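You operate a simulated robot arm through the tools that you are given. There is no shell and no other tool. Be economical: measure what you need, move in short steps, check, and stop when the job is done.

The job below is to be done with a simulated robot arm. You get a single attempt, and the scene is never put back.

JOB
Set the straightener to 150 degrees on its display.
Fine: lay it on the heat mat first, free the plate lock, switch it on, then turn the dial.
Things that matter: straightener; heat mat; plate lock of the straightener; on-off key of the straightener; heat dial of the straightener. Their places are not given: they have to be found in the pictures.

It is judged by the outcome, as a careful person would: the job done as asked, and still so three seconds after it is handed in. It fails if anything else is knocked over, pushed out of place, dropped, spilled or broken.

ROBOT AND FRAMES
A 6-joint arm with a two-finger parallel gripper, fixed in place. Base frame: the origin is at the foot of the arm, x ahead of it, y to its left, z up. Units: m, rad, N and s.
With the tool pointing down near the work surface it reaches from about 0.14 to 0.84 m from the base axis. Its first joint turns from -2.897 to 2.897 rad. Payload 3.91 kg.
The tool frame sits at the grasp point between the pads (the TCP): z along the fingers, y along the line on which they close. The tips reach 0.03 m beyond it. Largest opening 0.11 m; finger width 0.02, thickness 0.01; the body of the gripper, 0.048 by 0.112 m, starts 0.055 m behind the TCP.
Orientation is that of the tool frame in the base frame, as a unit quaternion [x, y, z, w]. With the fingers straight down and closing along the base's y, the tool's x points along the base's -x, its y along +y and its z along -z.

CONTROLS
- The arm moves only by the tool move_arm. Its argument "increments" is a list that holds one entry, the list of rows, each a list of 7 numbers: the turn, a rotation vector about the base's x, y, z in rad, then the shift along the base's x, y, z in m, then the opening in per cent of the stroke, from 0 (shut) to 100 (fully open). In form: [[[ax, ay, az, x, y, z, fingers], ...]]. A call has 1 to 10 rows; each row is the pose to reach, as a shift and turn from the pose commanded when the call began. Rows are played at 5 a second. More than 0.05 m and 0.15 rad between two rows, or a gripper value outside its range, and nothing of the call is played. A pose out of reach is approached as far as the arm can. The call stops where the force on the tool passes 60 N (or 10 N more than at its start, if that is more) or the arm is blocked; 0.2 s more then pass. The fingers move at their own pace (about 0.108 m/s each) and stop on an object; they squeeze with about 22 N. The grip force told is the motor's: it shows also when the fingers shut on nothing. Time passes only in rows, and 0.2 s behind the last, so rows that repeat a pose let the fingers close. The reply holds the time, the measured pose of the TCP, the force on the tool along the base axes, the opening and the grip force, in the units named above and with some noise.
- Cameras (640 x 400 px; columns grow to the right, rows downward): "scene" is fixed at [0.0467, 0.4921, 1.3946]; the picture's right is [-0.40, -0.92, 0.00], its down [-0.71, 0.30, -0.64] and it looks along [0.59, -0.25, -0.77] (base axes); focal length 217 px, centre (320, 200). "wrist" rides on the gripper at [-0.036, 0, -0.057] in the tool frame; the picture's right is [0.00, -1.00, 0.00], its down [0.97, 0.00, -0.24] and it looks along [0.24, 0.00, 0.97] (tool axes); focal length 218 px, centre (320, 200).
- get_image(camera): a new picture of that camera. It takes no simulated time.
- lift_body(by): slides the trunk up (or, below 0, down) by that many m; the arm rides with it, the base frame stays. It gives what a move gives, with no picture.
- measure_at(camera, pixels): for up to 12 pixels [column, row] of the newest picture of that camera ("zoom" is the newest enlarged one), the place [x, y, z] in the base frame of the surface seen there, good to about 0.002 m, but the place of the scene camera against the robot may be out by one fixed shift of up to 0.012 m in any direction. It takes no simulated time.
- close_up(camera, box): a new picture of the part [left, top, right, bottom] of that camera's present view, enlarged. It takes no simulated time.
- close_job(): hands the job in; it is judged then, once.

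Go step by step. Measure first, check grasps and placings, and put right what went wrong. The budget is 80 turns and 38 pictures, counting those below and the enlarged ones. Unless the task says otherwise, let go and move clear before handing in, and close with one line.

The tools are called after "Call:" by a JSON object that holds its "api" and its "payload". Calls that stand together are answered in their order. move_arm: Moves the arm, as the interface text tells. Its arguments: {"type":"object","properties":{"increments":{"type":"array"}},"required":["increments"]} The other tools are called the same way: lift_body (by) slides the trunk up or down; get_image (camera) takes a picture; measure_at (camera, pixels) gives the place of the surface under pixels of a picture; close_up (camera, box) takes an enlarged picture of a part of a camera's view; close_job () hands the job in.

At the start:

```text
clock: 0.0
tcp_pos: [0.3035, 0.2617, 1.1895]
orientation: [-0.001, 1.0, 0.0, 0.0]
contact_force: [0.9, 0.1, -0.1]
opening: 0.1101
finger_force: 0.0
trunk travel left (down, up): [-0.45, 0.09]
```

scene: 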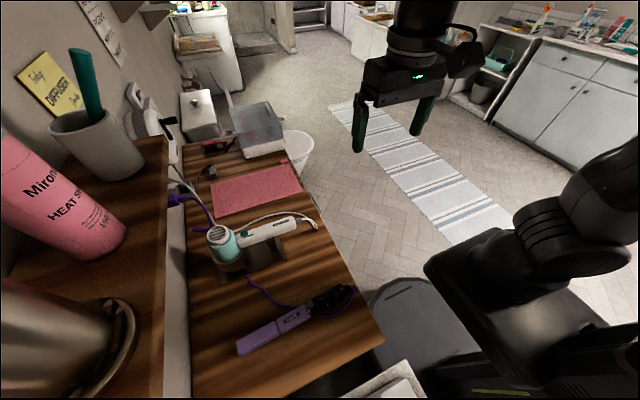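
wrist: 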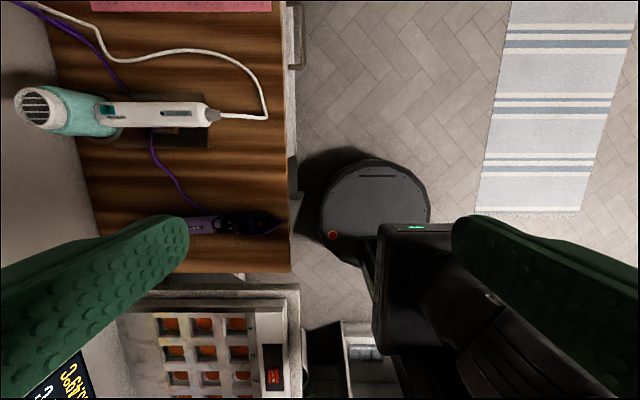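

The purple straightener lies around scene (295,318), the pink heat mat around (255,188), with the hair dryer between them. I'll enlarge both.

Call:
{"api": "close_up", "payload": {"camera": "scene", "box": [220, 260, 380, 360]}}

Call:
{"api": "measure_at", "payload": {"camera": "scene", "pixels": [[240, 348], [275, 332], [300, 317], [320, 305], [345, 292], [212, 182], [290, 165], [302, 193], [213, 213], [255, 188], [300, 345], [262, 230]]}}

Call:
{"api": "close_up", "payload": {"camera": "scene", "box": [160, 130, 340, 280]}}

```text
4.00 times, centred on (300, 310) of scene
```

zoom: 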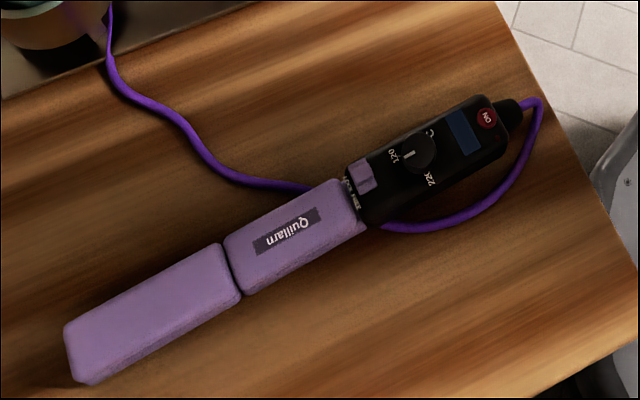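

```text
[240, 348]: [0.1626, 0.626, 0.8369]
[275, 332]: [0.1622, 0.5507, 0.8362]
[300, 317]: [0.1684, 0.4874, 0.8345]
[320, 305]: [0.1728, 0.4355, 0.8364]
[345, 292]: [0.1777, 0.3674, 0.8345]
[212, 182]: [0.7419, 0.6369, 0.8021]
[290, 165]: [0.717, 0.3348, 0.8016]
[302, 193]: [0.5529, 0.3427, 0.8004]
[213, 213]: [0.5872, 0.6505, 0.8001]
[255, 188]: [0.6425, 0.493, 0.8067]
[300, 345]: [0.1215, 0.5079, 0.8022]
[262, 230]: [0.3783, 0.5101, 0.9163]
```

```text
2.67 times, centred on (250, 205) of scene
```

zoom: 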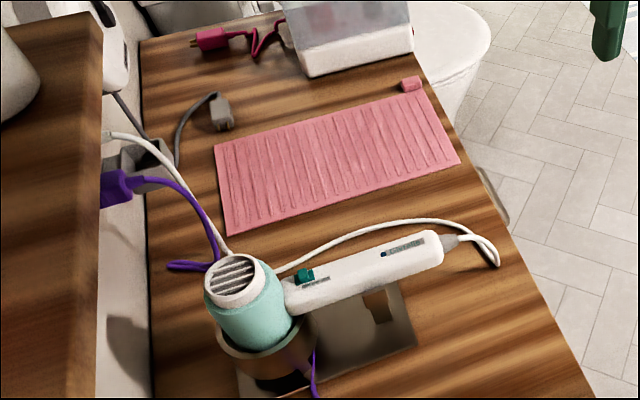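

The straightener lies along y at about x=0.165, with the dial, key and lock on its black end (lower y). Its cable passes the dryer stand, so I'll move the wrist camera over for a better look.

Call:
{"api": "move_arm", "payload": {"increments": [[[0, 0, 0, 0, 0.05, 0, 100], [0, 0, 0, 0, 0.1, 0, 100], [0, 0, 0, 0, 0.14, 0, 100], [0, 0, 0, 0, 0.18, 0, 100], [0, 0, 0, 0, 0.18, 0, 100]]]}}

Call:
{"api": "get_image", "payload": {"camera": "wrist"}}

```text
clock: 1.2
tcp_pos: [0.3037, 0.4448, 1.1881]
orientation: [0.0, 1.0, 0.001, -0.001]
contact_force: [0.3, 0.4, -0.6]
opening: 0.1098
finger_force: 0.1
trunk travel left (down, up): [-0.45, 0.09]
```

```text
33 pictures are left
```

wrist: 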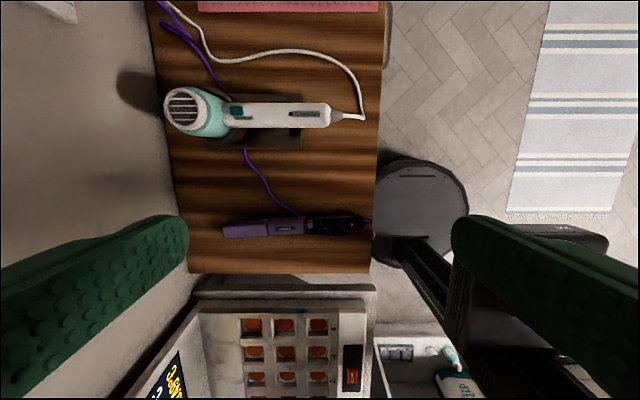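

The cable seems to run below the dryer. I'll enlarge both areas.

Call:
{"api": "close_up", "payload": {"camera": "wrist", "box": [150, 60, 390, 210]}}

Call:
{"api": "measure_at", "payload": {"camera": "wrist", "pixels": [[226, 231], [300, 226], [358, 225], [325, 226], [240, 115], [310, 115], [290, 142], [246, 155], [190, 130], [222, 88], [380, 5], [200, 8]]}}

Call:
{"api": "close_up", "payload": {"camera": "scene", "box": [195, 200, 291, 290]}}

```text
2.67 times, centred on (270, 135) of wrist
```

zoom: 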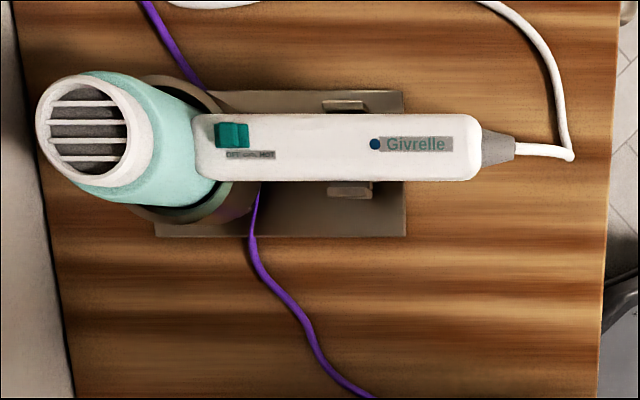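

```text
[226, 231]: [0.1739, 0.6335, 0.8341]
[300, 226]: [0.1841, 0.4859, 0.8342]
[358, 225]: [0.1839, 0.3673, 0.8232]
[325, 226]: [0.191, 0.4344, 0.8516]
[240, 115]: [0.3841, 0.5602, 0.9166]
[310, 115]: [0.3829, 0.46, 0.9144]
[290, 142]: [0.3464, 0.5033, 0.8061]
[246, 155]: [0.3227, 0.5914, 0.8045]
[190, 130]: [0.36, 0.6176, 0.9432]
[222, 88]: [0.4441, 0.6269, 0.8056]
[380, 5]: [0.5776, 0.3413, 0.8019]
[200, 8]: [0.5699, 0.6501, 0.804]
```

```text
4.44 times, centred on (243, 245) of scene
```

zoom: 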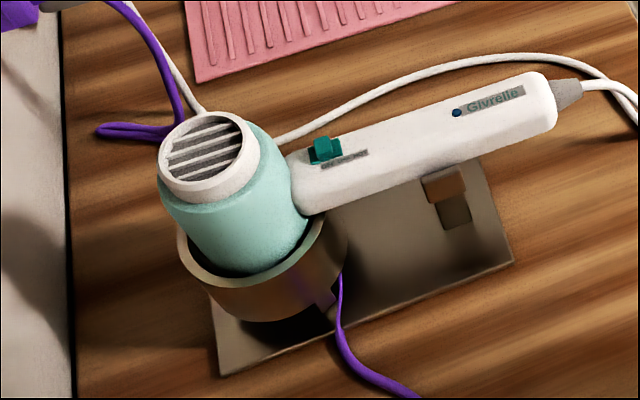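

The purple cord passes under the dryer handle and over the stand's base plate. I'll turn the gripper about a quarter turn so it closes along x and bring it above the straightener's middle.

Call:
{"api": "move_arm", "payload": {"increments": [[[0, 0, -0.15, -0.012, 0.005, -0.019, 100], [0, 0, -0.3, -0.024, 0.01, -0.038, 100], [0, 0, -0.45, -0.036, 0.015, -0.057, 100], [0, 0, -0.6, -0.048, 0.02, -0.076, 100], [0, 0, -0.75, -0.06, 0.025, -0.095, 100], [0, 0, -0.9, -0.072, 0.03, -0.114, 100], [0, 0, -1.05, -0.084, 0.035, -0.133, 100], [0, 0, -1.2, -0.096, 0.04, -0.152, 100], [0, 0, -1.35, -0.108, 0.045, -0.171, 100], [0, 0, -1.5, -0.12, 0.045, -0.19, 100]]]}}

Call:
{"api": "get_image", "payload": {"camera": "wrist"}}

```text
clock: 3.4
tcp_pos: [0.1839, 0.4885, 0.9995]
orientation: [0.682, 0.731, 0.0, 0.001]
contact_force: [-0.4, -0.7, 0.9]
opening: 0.1101
finger_force: 0.1
trunk travel left (down, up): [-0.45, 0.09]
```

```text
30 pictures are left
```

wrist: 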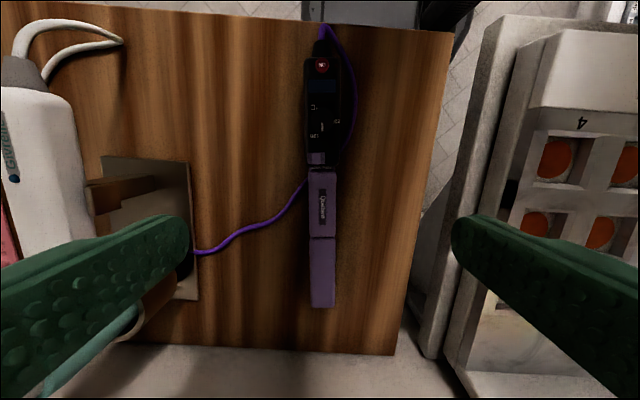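

The straightener is vertical at columns ~308–340 in the wrist view. I'll enlarge and measure it.

Call:
{"api": "close_up", "payload": {"camera": "wrist", "box": [260, 15, 400, 175]}}

Call:
{"api": "measure_at", "payload": {"camera": "wrist", "pixels": [[322, 64], [322, 88], [323, 118], [315, 158], [322, 205], [322, 236], [322, 270], [322, 300], [312, 205], [333, 205], [338, 118], [326, 50]]}}

```text
2.50 times, centred on (330, 95) of wrist
```

zoom: 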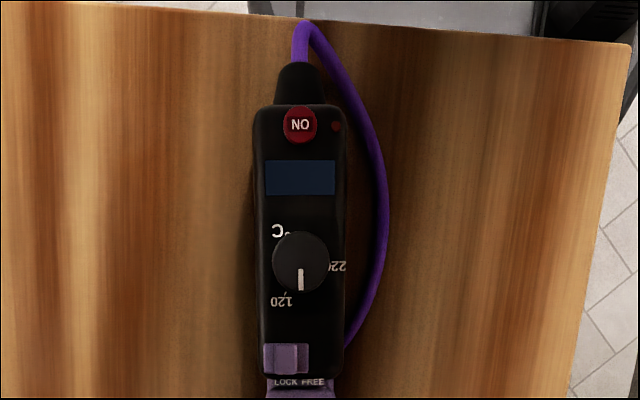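

```text
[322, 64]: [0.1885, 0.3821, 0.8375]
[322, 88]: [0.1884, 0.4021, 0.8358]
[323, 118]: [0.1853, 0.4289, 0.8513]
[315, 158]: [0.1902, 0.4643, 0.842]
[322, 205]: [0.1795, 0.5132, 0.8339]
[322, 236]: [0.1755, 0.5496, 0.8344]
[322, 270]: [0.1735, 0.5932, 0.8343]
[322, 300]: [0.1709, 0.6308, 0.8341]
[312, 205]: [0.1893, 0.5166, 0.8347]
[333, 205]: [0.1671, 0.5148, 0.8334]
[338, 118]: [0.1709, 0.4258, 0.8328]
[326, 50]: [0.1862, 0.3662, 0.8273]
```

The straightener is about 0.022 wide and its top is at z 0.834; the cord goes under it near y 0.47–0.49, so I'll grip at y≈0.512, x≈0.1795. I'll descend with the fingers partly open.

Call:
{"api": "move_arm", "payload": {"increments": [[[0, 0, 0, -0.002, 0.012, -0.03, 70], [0, 0, 0, -0.004, 0.023, -0.06, 60], [0, 0, 0, -0.004, 0.023, -0.09, 60], [0, 0, 0, -0.004, 0.023, -0.12, 60], [0, 0, 0, -0.004, 0.023, -0.145, 60], [0, 0, 0, -0.004, 0.023, -0.161, 60], [0, 0, 0, -0.004, 0.023, -0.161, 60]]]}}

Call:
{"api": "get_image", "payload": {"camera": "wrist"}}

```text
clock: 5.0
tcp_pos: [0.1796, 0.5072, 0.8391]
orientation: [0.681, 0.732, 0.001, 0.0]
contact_force: [-0.5, 0.2, -0.8]
opening: 0.0661
finger_force: 0.1
trunk travel left (down, up): [-0.45, 0.09]
```

```text
28 pictures are left
```

wrist: 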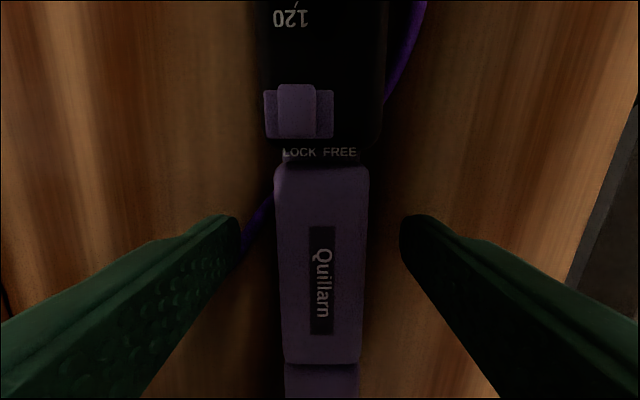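

The cord passes close to the left fingertip at (255,215), so I'll shift +y by 0.013 and then close.

Call:
{"api": "move_arm", "payload": {"increments": [[[0, 0, 0, -0.001, 0.013, 0.001, 60], [0, 0, 0, -0.001, 0.013, 0.001, 60], [0, 0, 0, -0.001, 0.013, 0.001, 20], [0, 0, 0, -0.001, 0.013, 0.001, 0], [0, 0, 0, -0.001, 0.013, 0.001, 0], [0, 0, 0, -0.001, 0.013, 0.001, 0]]]}}

Call:
{"api": "get_image", "payload": {"camera": "wrist"}}

```text
clock: 6.4
tcp_pos: [0.1787, 0.5208, 0.8398]
orientation: [0.681, 0.732, 0.001, 0.001]
contact_force: [-0.5, -0.2, -0.1]
opening: 0.0297
finger_force: 21.6
trunk travel left (down, up): [-0.45, 0.09]
```

```text
27 pictures are left
```

wrist: 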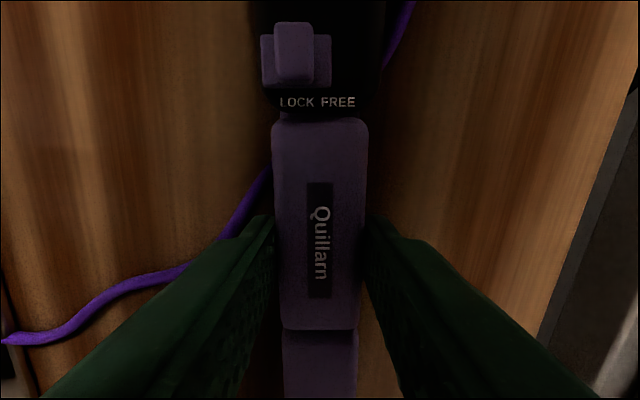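

Gripped firmly at 0.030 opening with 21.6 N. I'll lift about 0.12 straight up and see how the cord behaves.

Call:
{"api": "move_arm", "payload": {"increments": [[[0, 0, 0, 0, 0, 0.02, 0], [0, 0, 0, 0, 0, 0.04, 0], [0, 0, 0, 0, 0, 0.06, 0], [0, 0, 0, 0, 0, 0.09, 0], [0, 0, 0, 0, 0, 0.12, 0], [0, 0, 0, 0, 0, 0.12, 0]]]}}

Call:
{"api": "get_image", "payload": {"camera": "scene"}}

```text
clock: 7.8
tcp_pos: [0.1795, 0.5211, 0.9615]
orientation: [0.681, 0.732, 0.0, 0.0]
contact_force: [-0.5, -0.2, -0.2]
opening: 0.0
finger_force: 22.0
trunk travel left (down, up): [-0.45, 0.09]
```

```text
26 pictures are left
```

scene: 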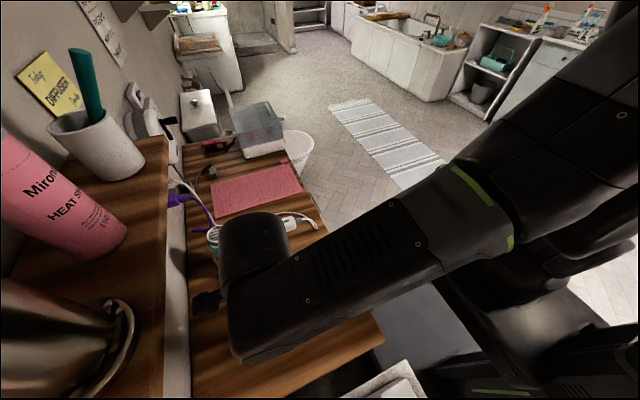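

The straightener slipped out (opening 0). I'll look at where it is now.

Call:
{"api": "get_image", "payload": {"camera": "wrist"}}

Call:
{"api": "measure_at", "payload": {"camera": "wrist", "pixels": [[322, 150], [322, 200], [322, 230], [322, 260], [322, 290], [310, 220], [334, 220]]}}

```text
25 pictures are left
```

wrist: 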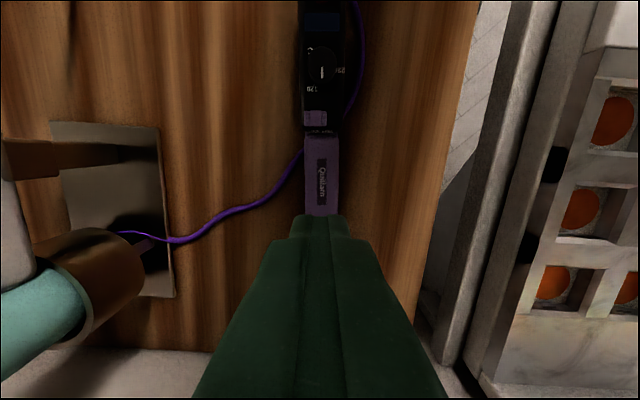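

```text
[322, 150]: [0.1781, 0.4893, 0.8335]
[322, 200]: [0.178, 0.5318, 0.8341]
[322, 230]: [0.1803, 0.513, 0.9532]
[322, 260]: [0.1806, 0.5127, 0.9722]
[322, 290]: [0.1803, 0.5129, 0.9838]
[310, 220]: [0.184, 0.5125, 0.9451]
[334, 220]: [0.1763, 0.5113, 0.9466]
```

It's still lying nearly in place (z 0.834 top), so the grip was too high on the body. I'll regrasp lower, slightly nearer the middle.

Call:
{"api": "move_arm", "payload": {"increments": [[[0, 0, 0, 0, 0, 0.0, 60], [0, 0, 0, 0, -0.003, -0.03, 60], [0, 0, 0, -0.001, -0.006, -0.07, 60], [0, 0, 0, -0.001, -0.006, -0.1, 60], [0, 0, 0, -0.001, -0.006, -0.12, 60], [0, 0, 0, -0.001, -0.006, -0.1275, 60], [0, 0, 0, -0.001, -0.006, -0.1275, 20], [0, 0, 0, -0.001, -0.006, -0.1275, 0], [0, 0, 0, -0.001, -0.006, -0.1275, 0], [0, 0, 0, -0.001, -0.006, -0.1275, 0]]]}}

Call:
{"api": "get_image", "payload": {"camera": "wrist"}}

```text
clock: 10.0
tcp_pos: [0.1794, 0.5174, 0.8324]
orientation: [0.682, 0.732, 0.0, 0.0]
contact_force: [-0.9, -0.2, -0.3]
opening: 0.03
finger_force: 22.4
trunk travel left (down, up): [-0.45, 0.09]
```

```text
24 pictures are left
```

wrist: 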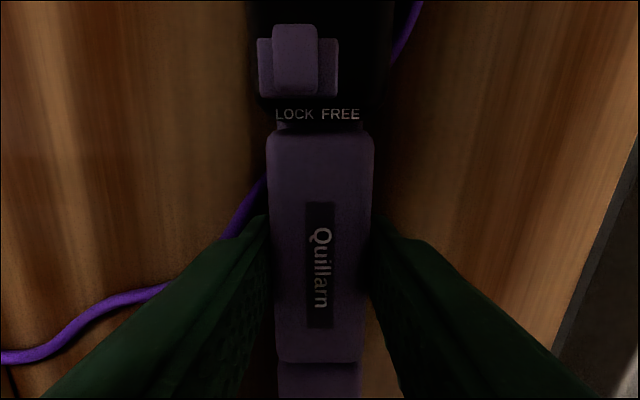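

Gripped again with the TCP at 0.832, just under the body top. I'll lift slowly by 4 cm and check.

Call:
{"api": "move_arm", "payload": {"increments": [[[0, 0, 0, 0, 0, 0.003, 0], [0, 0, 0, 0, 0, 0.008, 0], [0, 0, 0, 0, 0, 0.014, 0], [0, 0, 0, 0, 0, 0.02, 0], [0, 0, 0, 0, 0, 0.026, 0], [0, 0, 0, 0, 0, 0.032, 0], [0, 0, 0, 0, 0, 0.04, 0]]]}}

Call:
{"api": "get_image", "payload": {"camera": "wrist"}}

```text
clock: 11.6
tcp_pos: [0.1763, 0.5145, 0.8734]
orientation: [0.681, 0.732, 0.0, 0.0]
contact_force: [-0.6, 0.5, -3.9]
opening: 0.0301
finger_force: 22.4
trunk travel left (down, up): [-0.45, 0.09]
```

```text
23 pictures are left
```

wrist: 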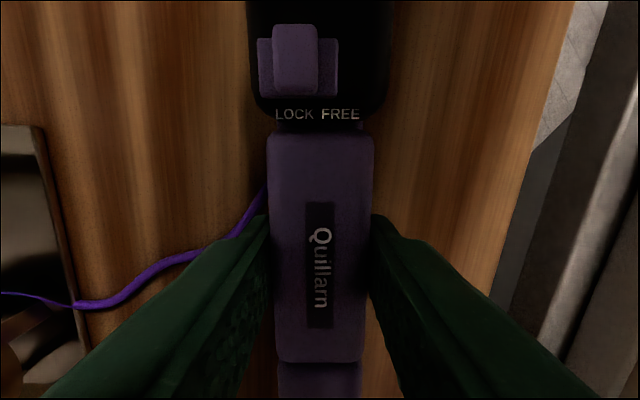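

It's held (3.9 N of weight, no tilt). I'll lift to z≈1.03 and look at the cord and dryer.

Call:
{"api": "move_arm", "payload": {"increments": [[[0, 0, 0, 0, 0, 0.015, 0], [0, 0, 0, 0, 0, 0.035, 0], [0, 0, 0, 0, 0, 0.055, 0], [0, 0, 0, 0, 0, 0.075, 0], [0, 0, 0, 0, 0, 0.095, 0], [0, 0, 0, 0, 0, 0.115, 0], [0, 0, 0, 0, 0, 0.135, 0], [0, 0, 0, 0, 0, 0.155, 0], [0, 0, 0, 0, 0, 0.155, 0]]]}}

Call:
{"api": "get_image", "payload": {"camera": "wrist"}}

Call:
{"api": "get_image", "payload": {"camera": "scene"}}

```text
clock: 13.6
tcp_pos: [0.1762, 0.5172, 1.0265]
orientation: [0.681, 0.732, 0.0, 0.0]
contact_force: [0.8, 0.3, -3.1]
opening: 0.0298
finger_force: 22.1
trunk travel left (down, up): [-0.45, 0.09]
```

```text
22 pictures are left
```

wrist: 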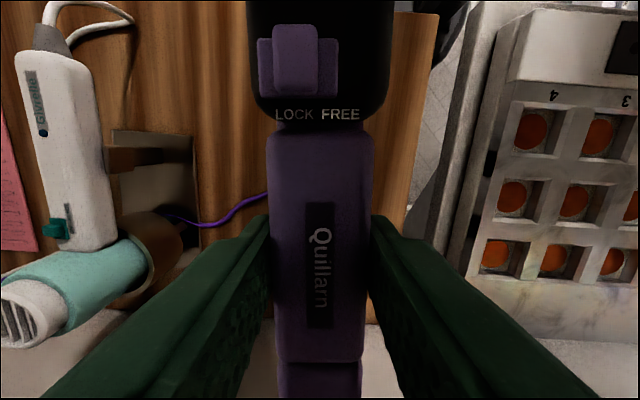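

```text
21 pictures are left
```

scene: 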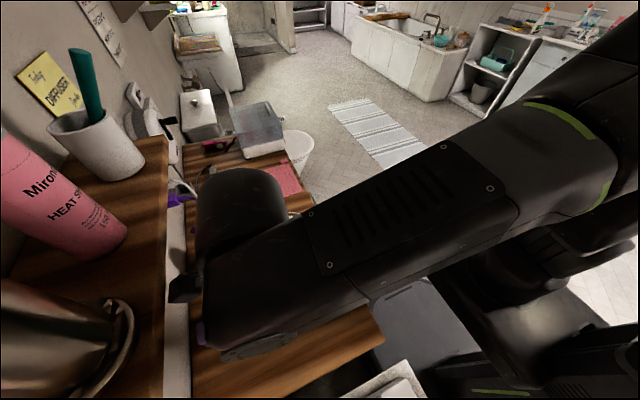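

The cord trails loosely and the dryer is undisturbed. I'll carry toward the mat slowly at this height, watching the force.

Call:
{"api": "move_arm", "payload": {"increments": [[[0, 0, 0, 0.02, 0, 0.0, 0], [0, 0, 0, 0.045, 0, 0.005, 0], [0, 0, 0, 0.07, -0.004, 0.005, 0], [0, 0, 0, 0.095, -0.008, 0.005, 0], [0, 0, 0, 0.12, -0.012, 0.005, 0], [0, 0, 0, 0.145, -0.015, 0.005, 0], [0, 0, 0, 0.17, -0.015, 0.005, 0], [0, 0, 0, 0.195, -0.015, 0.005, 0], [0, 0, 0, 0.215, -0.015, 0.005, 0], [0, 0, 0, 0.23, -0.015, 0.005, 0]]]}}

Call:
{"api": "get_image", "payload": {"camera": "scene"}}

```text
clock: 15.8
tcp_pos: [0.4083, 0.5033, 1.0308]
orientation: [0.682, 0.732, 0.0, -0.001]
contact_force: [0.3, -0.3, -3.3]
opening: 0.0297
finger_force: 22.2
trunk travel left (down, up): [-0.45, 0.09]
```

```text
20 pictures are left
```

scene: 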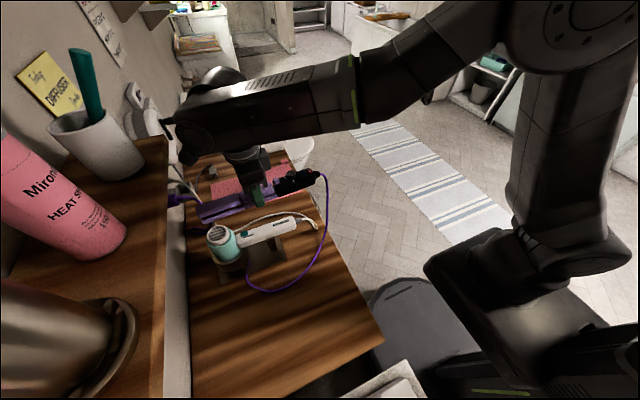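

The cord hangs loosely round the handle end and the dryer hasn't moved. I'll continue to above the mat.

Call:
{"api": "move_arm", "payload": {"increments": [[[0, 0, 0, 0.02, 0, 0.0, 0], [0, 0, 0, 0.04, 0, 0, 0], [0, 0, 0, 0.065, -0.002, 0, 0], [0, 0, 0, 0.09, -0.003, 0, 0], [0, 0, 0, 0.115, -0.003, 0, 0], [0, 0, 0, 0.14, -0.003, 0, 0], [0, 0, 0, 0.165, -0.003, -0.01, 0], [0, 0, 0, 0.185, -0.003, -0.03, 0], [0, 0, 0, 0.205, -0.003, -0.05, 0], [0, 0, 0, 0.205, -0.003, -0.06, 0]]]}}

Call:
{"api": "get_image", "payload": {"camera": "scene"}}

Call:
{"api": "get_image", "payload": {"camera": "wrist"}}

```text
clock: 18.0
tcp_pos: [0.6126, 0.4984, 0.9727]
orientation: [0.682, 0.732, 0.0, 0.001]
contact_force: [-0.9, -0.7, -3.8]
opening: 0.0298
finger_force: 21.9
trunk travel left (down, up): [-0.45, 0.09]
```

```text
19 pictures are left
```

scene: 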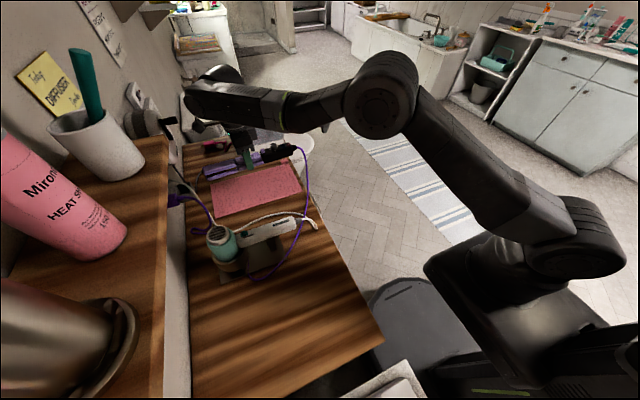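

```text
18 pictures are left
```

wrist: 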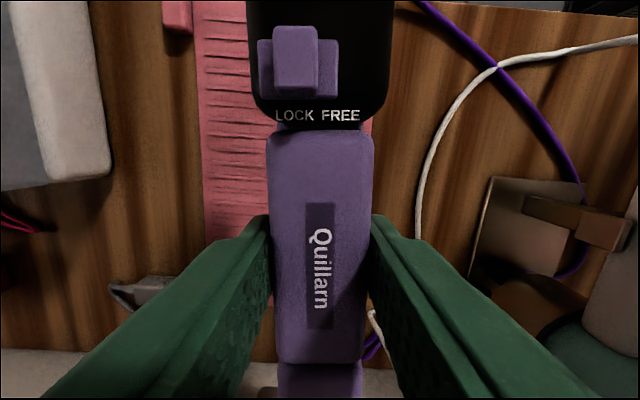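

Now over the mat; I'll check the mat edges in this view to choose the drop point.

Call:
{"api": "measure_at", "payload": {"camera": "wrist", "pixels": [[197, 60], [203, 200], [215, 220], [240, 100], [180, 12], [390, 30], [320, 180], [80, 170]]}}

Call:
{"api": "measure_at", "payload": {"camera": "scene", "pixels": [[214, 213], [301, 192], [260, 202], [290, 166], [212, 186]]}}

```text
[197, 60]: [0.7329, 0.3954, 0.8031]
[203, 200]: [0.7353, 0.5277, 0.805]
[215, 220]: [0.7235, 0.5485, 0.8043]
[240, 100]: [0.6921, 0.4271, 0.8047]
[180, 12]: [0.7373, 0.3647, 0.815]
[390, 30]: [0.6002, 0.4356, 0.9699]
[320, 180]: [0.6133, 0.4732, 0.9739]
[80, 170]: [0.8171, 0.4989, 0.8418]
```

```text
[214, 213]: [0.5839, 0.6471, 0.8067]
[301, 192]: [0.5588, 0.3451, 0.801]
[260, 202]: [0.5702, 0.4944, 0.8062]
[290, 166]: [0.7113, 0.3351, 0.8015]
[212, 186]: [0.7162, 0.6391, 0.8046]
```

The mat spans x≈0.57–0.735, y≈0.34–0.65. I'll shift to x≈0.633 and lower until it just rests.

Call:
{"api": "move_arm", "payload": {"increments": [[[0, 0, 0, 0.01, 0, -0.02, 0], [0, 0, 0, 0.02, 0, -0.045, 0], [0, 0, 0, 0.02, 0, -0.07, 0], [0, 0, 0, 0.02, 0, -0.09, 0], [0, 0, 0, 0.02, 0, -0.105, 0], [0, 0, 0, 0.02, 0, -0.118, 0], [0, 0, 0, 0.02, 0, -0.126, 0], [0, 0, 0, 0.02, 0, -0.131, 0], [0, 0, 0, 0.02, 0, -0.134, 0], [0, 0, 0, 0.02, 0, -0.134, 0]]]}}

Call:
{"api": "get_image", "payload": {"camera": "scene"}}

```text
clock: 20.2
tcp_pos: [0.6329, 0.4991, 0.8376]
orientation: [0.682, 0.732, 0.001, 0.0]
contact_force: [3.3, 1.7, 3.3]
opening: 0.0299
finger_force: 21.9
trunk travel left (down, up): [-0.45, 0.09]
```

```text
17 pictures are left
```

scene: 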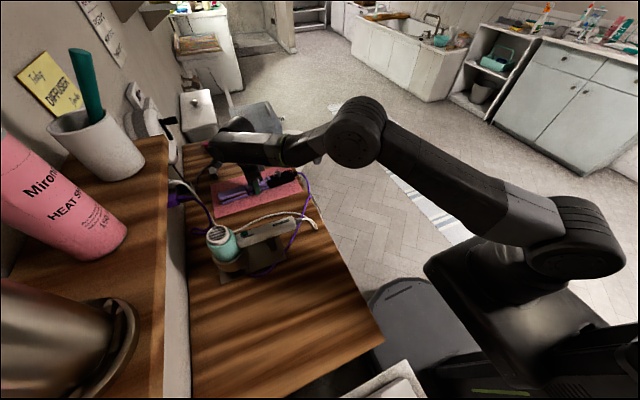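

It rests on the mat (force changed sign to +3.3 N). I'll release and rise.

Call:
{"api": "move_arm", "payload": {"increments": [[[0, 0, 0, 0, 0, 0, 45], [0, 0, 0, 0, 0, 0, 50], [0, 0, 0, 0, 0, 0.03, 50], [0, 0, 0, 0, 0, 0.07, 50], [0, 0, 0, 0, -0.03, 0.11, 50], [0, 0, 0, 0, -0.06, 0.14, 50], [0, 0, 0, 0, -0.06, 0.14, 50]]]}}

Call:
{"api": "get_image", "payload": {"camera": "wrist"}}

```text
clock: 21.8
tcp_pos: [0.6361, 0.4343, 0.978]
orientation: [0.682, 0.732, 0.001, 0.0]
contact_force: [-0.2, -0.2, -0.7]
opening: 0.055
finger_force: 0.2
trunk travel left (down, up): [-0.45, 0.09]
```

```text
16 pictures are left
```

wrist: 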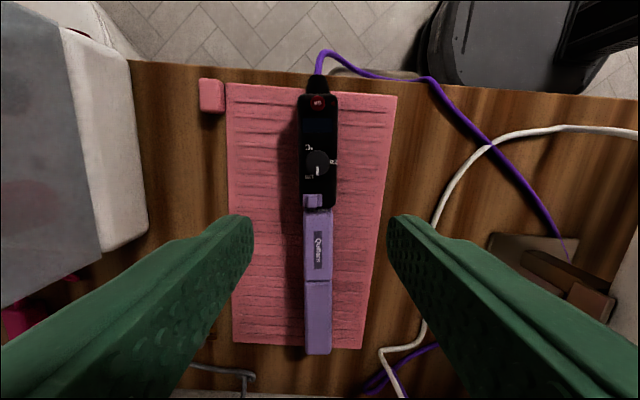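

The straightener is on the mat with its cord free. I'll measure ends and controls.

Call:
{"api": "measure_at", "payload": {"camera": "wrist", "pixels": [[318, 350], [345, 343], [318, 102], [314, 122], [318, 158], [313, 202], [308, 202], [322, 202], [303, 160], [338, 160], [360, 92], [318, 285]]}}

Call:
{"api": "close_up", "payload": {"camera": "wrist", "box": [270, 85, 370, 225]}}

```text
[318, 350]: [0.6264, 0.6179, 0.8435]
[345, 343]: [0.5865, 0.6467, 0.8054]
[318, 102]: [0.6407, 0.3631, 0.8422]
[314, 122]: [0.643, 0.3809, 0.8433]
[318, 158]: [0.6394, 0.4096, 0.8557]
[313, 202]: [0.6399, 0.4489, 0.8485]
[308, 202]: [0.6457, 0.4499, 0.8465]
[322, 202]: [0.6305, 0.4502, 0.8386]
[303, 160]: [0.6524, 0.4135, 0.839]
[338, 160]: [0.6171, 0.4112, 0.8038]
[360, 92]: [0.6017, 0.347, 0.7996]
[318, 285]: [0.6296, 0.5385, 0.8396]
```

```text
2.86 times, centred on (320, 155) of wrist
```

zoom: 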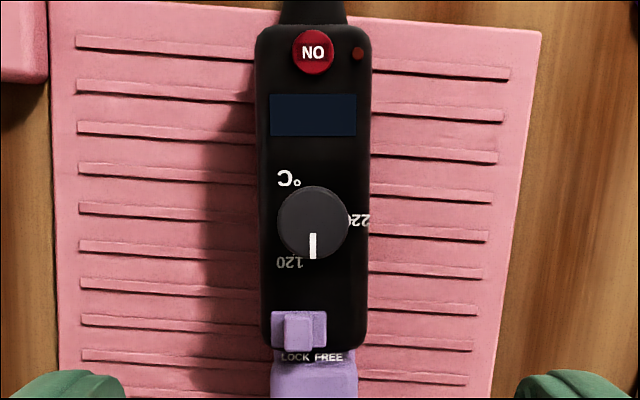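

The straightener lies wholly on the mat (y 0.355–0.62). The lock's ridge is at (0.645,0.449), top 0.8485, on LOCK; FREE is toward −x. I'll shut the fingers and lower them beside the ridge on its +x side.

Call:
{"api": "move_arm", "payload": {"increments": [[[0, 0, 0, 0.014, 0.008, -0.02, 0], [0, 0, 0, 0.028, 0.015, -0.05, 0], [0, 0, 0, 0.028, 0.015, -0.08, 0], [0, 0, 0, 0.028, 0.015, -0.095, 0], [0, 0, 0, 0.028, 0.015, -0.1035, 0], [0, 0, 0, 0.028, 0.015, -0.1035, 0]]]}}

Call:
{"api": "get_image", "payload": {"camera": "wrist"}}

```text
clock: 23.2
tcp_pos: [0.6598, 0.4523, 0.8731]
orientation: [0.682, 0.731, 0.0, 0.0]
contact_force: [0.1, -0.1, -0.5]
opening: 0.0001
finger_force: 21.7
trunk travel left (down, up): [-0.45, 0.09]
```

```text
14 pictures are left
```

wrist: 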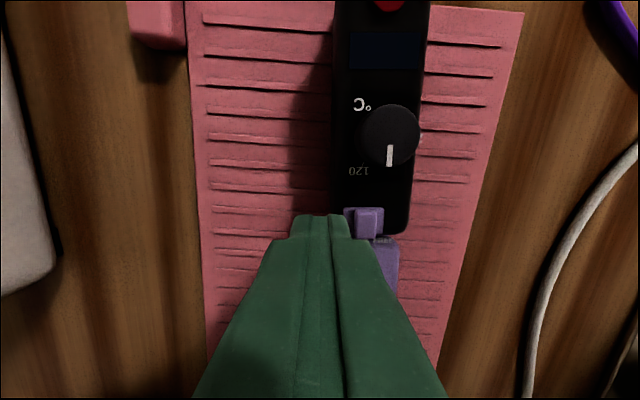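

The fingertips sit just left of the ridge (col 350 vs 355). I'll push −x by about 11 mm.

Call:
{"api": "move_arm", "payload": {"increments": [[[0, 0, 0, -0.003, 0, 0, 0], [0, 0, 0, -0.005, 0, 0, 0], [0, 0, 0, -0.007, 0, 0, 0], [0, 0, 0, -0.009, 0, 0, 0], [0, 0, 0, -0.011, 0, 0, 0]]]}}

Call:
{"api": "close_up", "payload": {"camera": "wrist", "box": [240, 60, 440, 260]}}

```text
clock: 24.4
tcp_pos: [0.6506, 0.4531, 0.8731]
orientation: [0.681, 0.732, 0.0, -0.001]
contact_force: [-0.3, -0.7, 0.2]
opening: 0.0
finger_force: 21.9
trunk travel left (down, up): [-0.45, 0.09]
```

```text
2.00 times, centred on (340, 160) of wrist
```

zoom: 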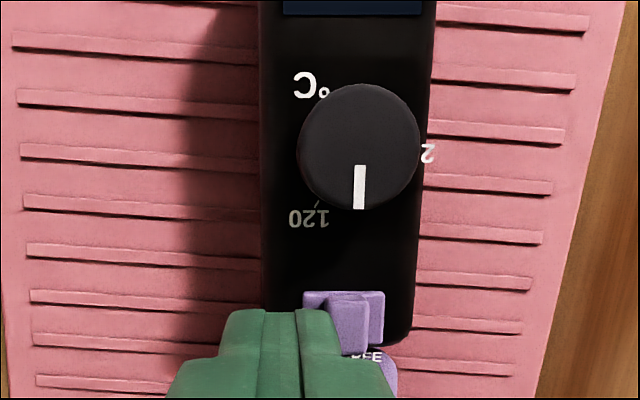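

The ridge has slid most of the way (cols 328–370 of its 303–385 track). I'll push 4 mm further.

Call:
{"api": "move_arm", "payload": {"increments": [[[0, 0, 0, -0.001, 0, 0, 0], [0, 0, 0, -0.002, 0, 0, 0], [0, 0, 0, -0.003, 0, 0, 0], [0, 0, 0, -0.004, 0, 0, 0], [0, 0, 0, -0.004, 0, 0, 0]]]}}

Call:
{"api": "close_up", "payload": {"camera": "wrist", "box": [240, 60, 440, 260]}}

```text
clock: 25.6
tcp_pos: [0.6455, 0.4536, 0.8747]
orientation: [0.682, 0.732, 0.0, -0.001]
contact_force: [1.4, -0.3, -0.5]
opening: 0.0
finger_force: 22.3
trunk travel left (down, up): [-0.45, 0.09]
```

```text
2.00 times, centred on (340, 160) of wrist
```

zoom: 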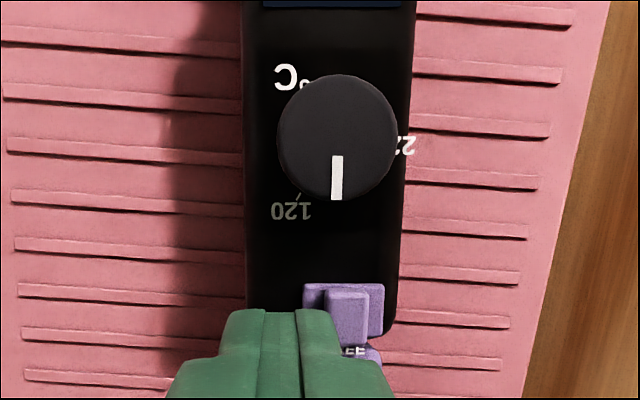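

The whole slider moved 4 mm relative to the body and is now near the −x edge. I'll push 1 mm more, back off, rise and check.

Call:
{"api": "move_arm", "payload": {"increments": [[[0, 0, 0, -0.001, 0, 0, 0], [0, 0, 0, -0.0015, 0, 0, 0], [0, 0, 0, 0.004, 0, 0.0, 0], [0, 0, 0, 0.004, -0.02, 0.03, 0], [0, 0, 0, 0.004, -0.05, 0.06, 0], [0, 0, 0, 0.0, -0.075, 0.075, 0], [0, 0, 0, 0.0, -0.075, 0.075, 0]]]}}

Call:
{"api": "get_image", "payload": {"camera": "wrist"}}

```text
clock: 27.2
tcp_pos: [0.6454, 0.3781, 0.9483]
orientation: [0.681, 0.733, 0.0, 0.0]
contact_force: [-0.2, 0.6, -0.7]
opening: 0.0
finger_force: 22.0
trunk travel left (down, up): [-0.45, 0.09]
```

```text
11 pictures are left
```

wrist: 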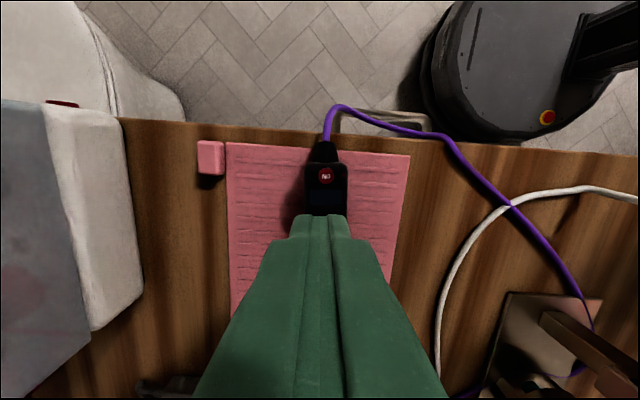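

The key is visible at (326,175). I'll measure it and the body edges.

Call:
{"api": "measure_at", "payload": {"camera": "wrist", "pixels": [[326, 175], [326, 170], [326, 181], [320, 176], [331, 176], [326, 187], [326, 205], [309, 190], [345, 190]]}}

```text
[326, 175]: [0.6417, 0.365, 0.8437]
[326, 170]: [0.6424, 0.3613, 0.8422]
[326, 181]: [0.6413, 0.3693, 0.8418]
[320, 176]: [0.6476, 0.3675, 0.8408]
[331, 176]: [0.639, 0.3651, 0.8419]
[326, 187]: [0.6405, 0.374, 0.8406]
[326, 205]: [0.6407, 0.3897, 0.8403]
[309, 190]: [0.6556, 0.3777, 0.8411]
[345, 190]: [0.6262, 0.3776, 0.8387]
```

The key is at (0.642,0.365), top ≈0.843, surface 0.840. I'll press it with the shut fingertips and come back up.

Call:
{"api": "move_arm", "payload": {"increments": [[[0, 0, 0, -0.0035, -0.0135, -0.03, 0], [0, 0, 0, -0.0035, -0.0135, -0.06, 0], [0, 0, 0, -0.0035, -0.0135, -0.07, 0], [0, 0, 0, -0.0035, -0.0135, -0.074, 0], [0, 0, 0, -0.0035, -0.0135, -0.0765, 0], [0, 0, 0, -0.0035, -0.0135, -0.078, 0]]]}}

```text
clock: 28.6
tcp_pos: [0.6422, 0.3641, 0.8715]
orientation: [0.681, 0.732, 0.0, 0.0]
contact_force: [-0.1, -0.9, 0.9]
opening: 0.0001
finger_force: 22.1
trunk travel left (down, up): [-0.45, 0.09]
```

Force is only ~0.9 N, so I'll continue the same press a little further.

Call:
{"api": "move_arm", "payload": {"increments": [[[0, 0, 0, 0, 0, -0.001, 0], [0, 0, 0, 0, 0, -0.0015, 0]]]}}

```text
clock: 29.2
tcp_pos: [0.6427, 0.3654, 0.8699]
orientation: [0.681, 0.732, 0.0, 0.0]
contact_force: [0.3, 0.3, 0.5]
opening: 0.0
finger_force: 21.5
trunk travel left (down, up): [-0.45, 0.09]
```

Still light force; I'll rise and look at the display.

Call:
{"api": "move_arm", "payload": {"increments": [[[0, 0, 0, 0, 0, 0.02, 0], [0, 0, 0, 0, 0.03, 0.05, 30], [0, 0, 0, -0.002, 0.06, 0.06, 40], [0, 0, 0, -0.002, 0.09, 0.06, 40], [0, 0, 0, -0.002, 0.09, 0.06, 40]]]}}

Call:
{"api": "close_up", "payload": {"camera": "wrist", "box": [230, 40, 410, 240]}}

```text
clock: 30.4
tcp_pos: [0.6411, 0.4556, 0.9313]
orientation: [0.682, 0.731, 0.0, 0.0]
contact_force: [-0.4, -0.1, -0.9]
opening: 0.0439
finger_force: 0.0
trunk travel left (down, up): [-0.45, 0.09]
```

```text
2.00 times, centred on (320, 140) of wrist
```

zoom: 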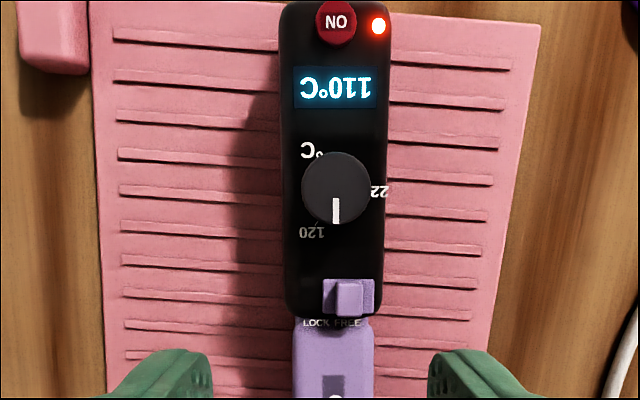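

It's on, showing 110 °C, with the lock on FREE. 120 lies about 23–25° clockwise of the pointer, so 150 should be about 100° clockwise (−z turn). I'll measure the dial centre.

Call:
{"api": "measure_at", "payload": {"camera": "zoom", "pixels": [[336, 187], [305, 187], [368, 187], [336, 155], [336, 219], [349, 298], [336, 22], [285, 187], [387, 200]]}}

```text
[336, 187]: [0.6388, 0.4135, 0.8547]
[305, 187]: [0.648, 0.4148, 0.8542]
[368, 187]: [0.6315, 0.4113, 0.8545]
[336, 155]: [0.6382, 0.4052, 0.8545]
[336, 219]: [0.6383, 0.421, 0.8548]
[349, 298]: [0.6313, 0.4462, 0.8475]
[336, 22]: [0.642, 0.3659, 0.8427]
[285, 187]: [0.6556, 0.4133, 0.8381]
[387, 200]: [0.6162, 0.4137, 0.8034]
```

Dial centre ≈(0.639,0.413), top 0.8545. I'll pre-turn the tool +0.9 rad, centre over the dial, and lower with the fingers open 0.035.

Call:
{"api": "move_arm", "payload": {"increments": [[[0, 0, 0.15, -0.001, -0.01, 0, 32], [0, 0, 0.3, -0.002, -0.02, 0, 32], [0, 0, 0.45, -0.002, -0.03, 0, 32], [0, 0, 0.6, -0.002, -0.0425, 0, 32], [0, 0, 0.75, -0.002, -0.0425, 0, 32], [0, 0, 0.9, -0.002, -0.0425, 0, 32], [0, 0, 0.9, -0.002, -0.0425, -0.03, 32], [0, 0, 0.9, -0.002, -0.0425, -0.045, 32], [0, 0, 0.9, -0.002, -0.0425, -0.055, 32], [0, 0, 0.9, -0.002, -0.0425, -0.055, 32]]]}}

Call:
{"api": "get_image", "payload": {"camera": "wrist"}}

```text
clock: 32.6
tcp_pos: [0.6382, 0.412, 0.8743]
orientation: [0.295, 0.955, 0.0, 0.0]
contact_force: [1.4, 0.7, -0.9]
opening: 0.0353
finger_force: 0.1
trunk travel left (down, up): [-0.45, 0.09]
```

```text
9 pictures are left
```

wrist: 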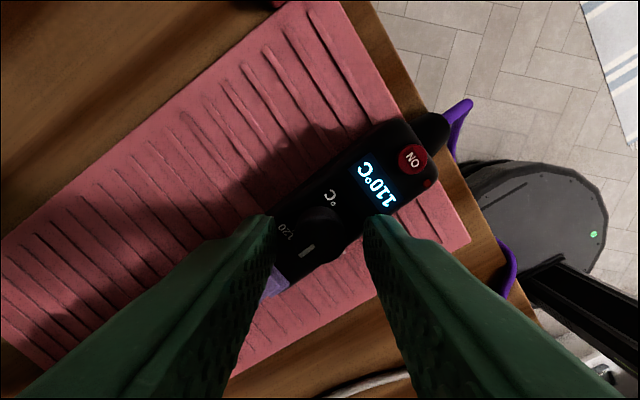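

The dial (310,235) is between the fingertips and the display is visible. I'll close on it and turn the first −0.84 rad.

Call:
{"api": "move_arm", "payload": {"increments": [[[0, 0, 0, 0, 0, 0, 0], [0, 0, 0, 0, 0, 0, 0], [0, 0, 0, 0, 0, 0, 0], [0, 0, -0.12, 0, 0, 0, 0], [0, 0, -0.24, 0, 0, 0, 0], [0, 0, -0.36, 0, 0, 0, 0], [0, 0, -0.48, 0, 0, 0, 0], [0, 0, -0.6, 0, 0, 0, 0], [0, 0, -0.72, 0, 0, 0, 0], [0, 0, -0.84, 0, 0, 0, 0]]]}}

Call:
{"api": "get_image", "payload": {"camera": "wrist"}}

```text
clock: 34.8
tcp_pos: [0.638, 0.4124, 0.874]
orientation: [0.66, 0.751, 0.0, 0.0]
contact_force: [-0.5, -0.9, 0.8]
opening: 0.0197
finger_force: 22.1
trunk travel left (down, up): [-0.45, 0.09]
```

```text
8 pictures are left
```

wrist: 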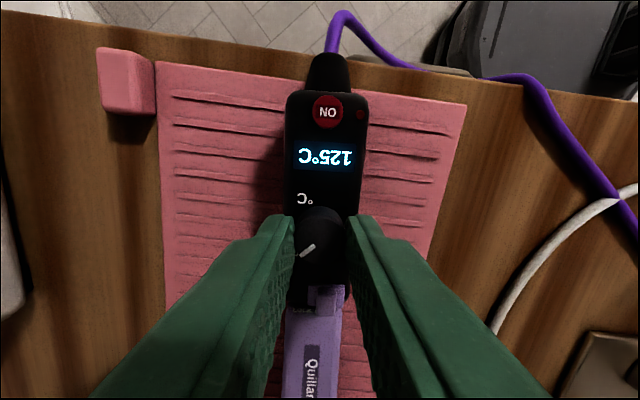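

Now 125 °C after 0.84 rad, roughly 3° per degree. I'll turn a further −1.1 rad and check.

Call:
{"api": "move_arm", "payload": {"increments": [[[0, 0, -0.12, 0, 0, 0, 0], [0, 0, -0.24, 0, 0, 0, 0], [0, 0, -0.36, 0, 0, 0, 0], [0, 0, -0.48, 0, 0, 0, 0], [0, 0, -0.6, 0, 0, 0, 0], [0, 0, -0.72, 0, 0, 0, 0], [0, 0, -0.84, 0, 0, 0, 0], [0, 0, -0.96, 0, 0, 0, 0], [0, 0, -1.08, 0, 0, 0, 0], [0, 0, -1.1, 0, 0, 0, 0]]]}}

Call:
{"api": "get_image", "payload": {"camera": "wrist"}}

```text
clock: 37.0
tcp_pos: [0.646, 0.4016, 0.8757]
orientation: [0.918, 0.397, -0.001, -0.005]
contact_force: [-0.3, 0.2, 0.9]
opening: 0.0198
finger_force: 22.0
out of reach, approached as far as the arm can: row 8, 9, 10
trunk travel left (down, up): [-0.45, 0.09]
```

```text
7 pictures are left
```

wrist: 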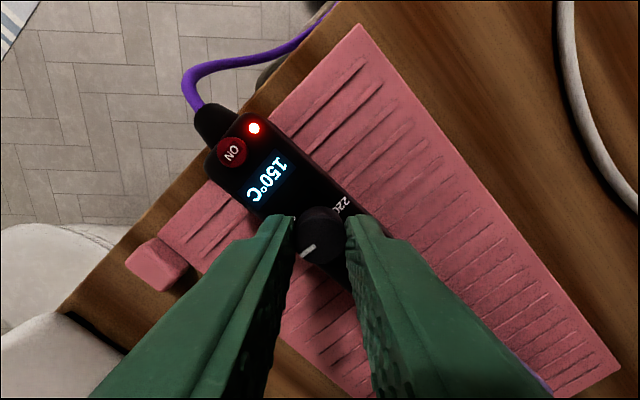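

The display reads 150 °C, but the wrist hit its limit and dragged the straightener about 1 cm (TCP now 0.646, 0.402). I'll open in place, rise, and check.

Call:
{"api": "move_arm", "payload": {"increments": [[[0, 0, 0, 0.008, -0.0104, 0.001, 27], [0, 0, 0, 0.008, -0.0104, 0.001, 27], [0, 0, 0, 0.008, -0.0104, 0.02, 27], [0, 0, 0.1, 0.008, -0.0104, 0.06, 30], [0, 0, 0.2, 0.008, -0.0104, 0.09, 30], [0, 0, 0.3, 0.008, -0.0, 0.1, 50], [0, 0, 0.45, 0.008, 0.02, 0.1, 50], [0, 0, 0.6, 0.0, 0.04, 0.1, 50], [0, 0, 0.75, 0.0, 0.04, 0.1, 50], [0, 0, 0.9, 0.0, 0.04, 0.1, 50]]]}}

Call:
{"api": "get_image", "payload": {"camera": "wrist"}}

```text
clock: 39.2
tcp_pos: [0.6469, 0.4431, 0.974]
orientation: [0.652, 0.758, -0.003, -0.005]
contact_force: [-0.6, -0.1, 0.7]
opening: 0.0551
finger_force: 0.0
trunk travel left (down, up): [-0.45, 0.09]
```

```text
6 pictures are left
```

wrist: 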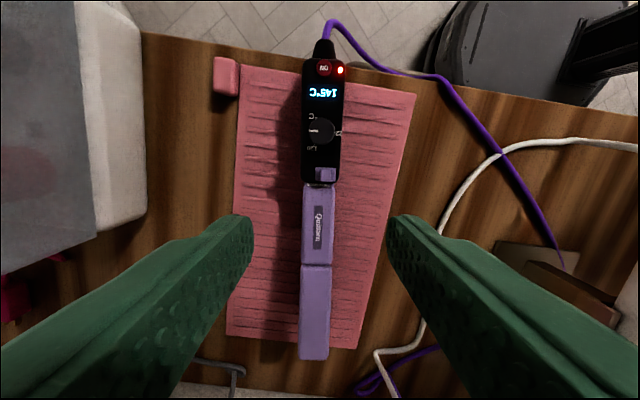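

The display looks like 145 now. I'll enlarge it and measure the ends.

Call:
{"api": "close_up", "payload": {"camera": "wrist", "box": [280, 50, 370, 190]}}

Call:
{"api": "measure_at", "payload": {"camera": "wrist", "pixels": [[314, 355], [345, 346], [322, 64], [350, 83], [322, 131], [309, 131], [335, 131], [322, 120], [322, 142], [326, 174], [290, 74], [318, 250]]}}

```text
2.86 times, centred on (325, 120) of wrist
```

zoom: 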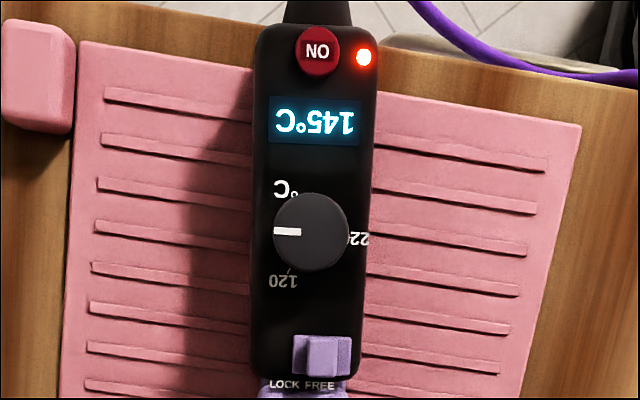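

```text
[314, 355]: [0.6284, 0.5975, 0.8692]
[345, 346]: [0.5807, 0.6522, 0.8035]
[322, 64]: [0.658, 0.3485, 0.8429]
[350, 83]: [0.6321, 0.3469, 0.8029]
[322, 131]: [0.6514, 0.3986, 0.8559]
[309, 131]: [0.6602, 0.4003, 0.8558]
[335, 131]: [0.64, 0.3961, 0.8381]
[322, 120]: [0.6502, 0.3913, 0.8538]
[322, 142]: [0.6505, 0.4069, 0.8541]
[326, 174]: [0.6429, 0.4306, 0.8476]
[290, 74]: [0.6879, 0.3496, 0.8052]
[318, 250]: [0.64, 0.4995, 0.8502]
```

Reads 145 °C with the pointer near 90°, so it needs about 10° more. The handle end (y≈0.345) is also at the mat edge, so first I'll regrip the body at y≈0.482, as before, and move it back ~18 mm.

Call:
{"api": "move_arm", "payload": {"increments": [[[0, 0, -0.02, -0.005, 0.02, -0.03, 55], [0, 0, -0.02, -0.005, 0.039, -0.07, 55], [0, 0, -0.02, -0.005, 0.039, -0.1, 55], [0, 0, -0.02, -0.005, 0.039, -0.125, 55], [0, 0, -0.02, -0.005, 0.039, -0.136, 55], [0, 0, -0.02, -0.005, 0.039, -0.136, 20], [0, 0, -0.02, -0.005, 0.039, -0.136, 0], [0, 0, -0.02, -0.005, 0.039, -0.136, 0], [0, 0, -0.02, -0.005, 0.039, -0.136, 0]]]}}

```text
clock: 41.2
tcp_pos: [0.6421, 0.4842, 0.8376]
orientation: [0.661, 0.751, -0.003, -0.004]
contact_force: [-0.6, 0.0, -0.9]
opening: 0.0298
finger_force: 21.8
trunk travel left (down, up): [-0.45, 0.09]
```

Good grip (0.0298). Lift 1 cm, move back, lower and release.

Call:
{"api": "move_arm", "payload": {"increments": [[[0, 0, 0, 0, 0, 0.005, 0], [0, 0, 0, 0, 0, 0.012, 0], [0, 0, 0, -0.004, 0.008, 0.012, 0], [0, 0, 0, -0.008, 0.016, 0.012, 0], [0, 0, 0, -0.008, 0.018, 0.012, 0], [0, 0, 0, -0.008, 0.018, 0.006, 0], [0, 0, 0, -0.008, 0.018, 0.002, 0], [0, 0, 0, -0.008, 0.018, 0.0, 0], [0, 0, 0, -0.008, 0.018, 0.0, 0]]]}}

```text
clock: 43.2
tcp_pos: [0.6329, 0.5014, 0.8369]
orientation: [0.66, 0.751, -0.003, -0.004]
contact_force: [0.2, 0.0, -4.0]
opening: 0.0299
finger_force: 21.7
trunk travel left (down, up): [-0.45, 0.09]
```

Still carrying 4 N, so I'll lower 2 mm, release, rise and look at the dial.

Call:
{"api": "move_arm", "payload": {"increments": [[[0, 0, 0, 0, 0, -0.001, 0], [0, 0, 0, 0, 0, -0.0025, 0], [0, 0, 0, 0, 0, -0.0025, 45], [0, 0, 0, 0, 0, -0.0025, 50], [0, 0, 0, 0, 0, 0.02, 50], [0, 0, 0, 0.0, -0.0, 0.06, 50], [0, 0, 0, 0.005, -0.04, 0.09, 40], [0, 0, 0, 0.005, -0.05, 0.09, 32], [0, 0, 0, 0.005, -0.05, 0.09, 32]]]}}

Call:
{"api": "get_image", "payload": {"camera": "wrist"}}

```text
refused: row 7 steps farther than a row can; nothing moved
```

```text
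4 pictures are left
```

wrist: 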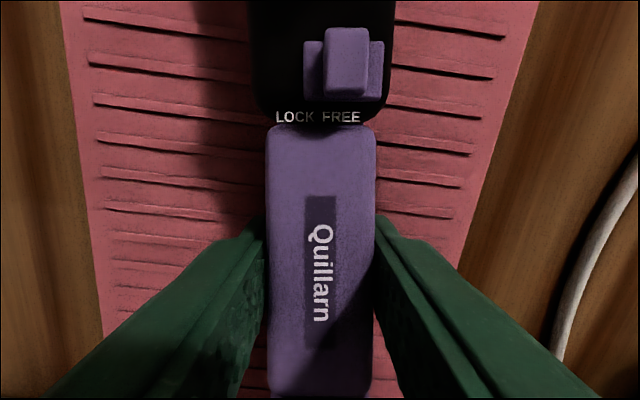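

The call was refused for one large step (row 7); I'll repeat it with smaller steps.

Call:
{"api": "move_arm", "payload": {"increments": [[[0, 0, 0, 0, 0, -0.001, 0], [0, 0, 0, 0, 0, -0.0025, 0], [0, 0, 0, 0, 0, -0.0025, 45], [0, 0, 0, 0, 0, -0.0025, 50], [0, 0, 0, 0, 0, 0.02, 50], [0, 0, 0, 0.0, -0.0, 0.05, 50], [0, 0, 0, 0.003, -0.025, 0.08, 40], [0, 0, 0, 0.005, -0.05, 0.09, 32], [0, 0, 0, 0.005, -0.05, 0.09, 32]]]}}

Call:
{"api": "get_image", "payload": {"camera": "wrist"}}

```text
clock: 45.2
tcp_pos: [0.6403, 0.4497, 0.9297]
orientation: [0.661, 0.751, -0.003, -0.004]
contact_force: [0.4, -0.7, 0.9]
opening: 0.035
finger_force: 0.0
trunk travel left (down, up): [-0.45, 0.09]
```

```text
3 pictures are left
```

wrist: 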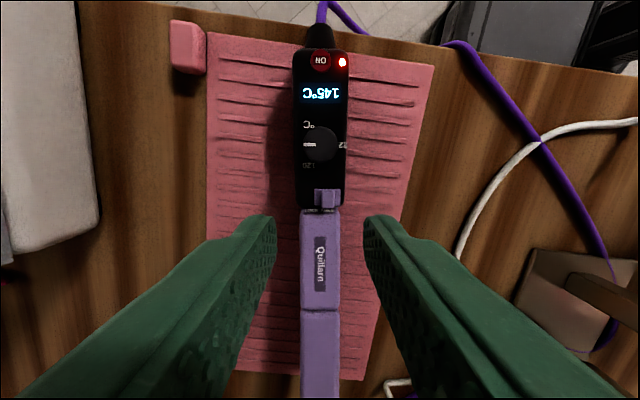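

The display still reads 145 and the handle end is back on the mat. I'll measure the dial centre.

Call:
{"api": "measure_at", "payload": {"camera": "wrist", "pixels": [[321, 144], [306, 144], [335, 144], [321, 131], [321, 158], [326, 196], [320, 54], [321, 48]]}}

```text
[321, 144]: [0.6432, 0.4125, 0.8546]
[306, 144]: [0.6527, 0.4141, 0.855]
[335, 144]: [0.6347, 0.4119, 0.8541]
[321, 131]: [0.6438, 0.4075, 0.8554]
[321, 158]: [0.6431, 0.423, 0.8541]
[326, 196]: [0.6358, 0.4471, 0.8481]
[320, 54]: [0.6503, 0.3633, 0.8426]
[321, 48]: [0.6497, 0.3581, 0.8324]
```

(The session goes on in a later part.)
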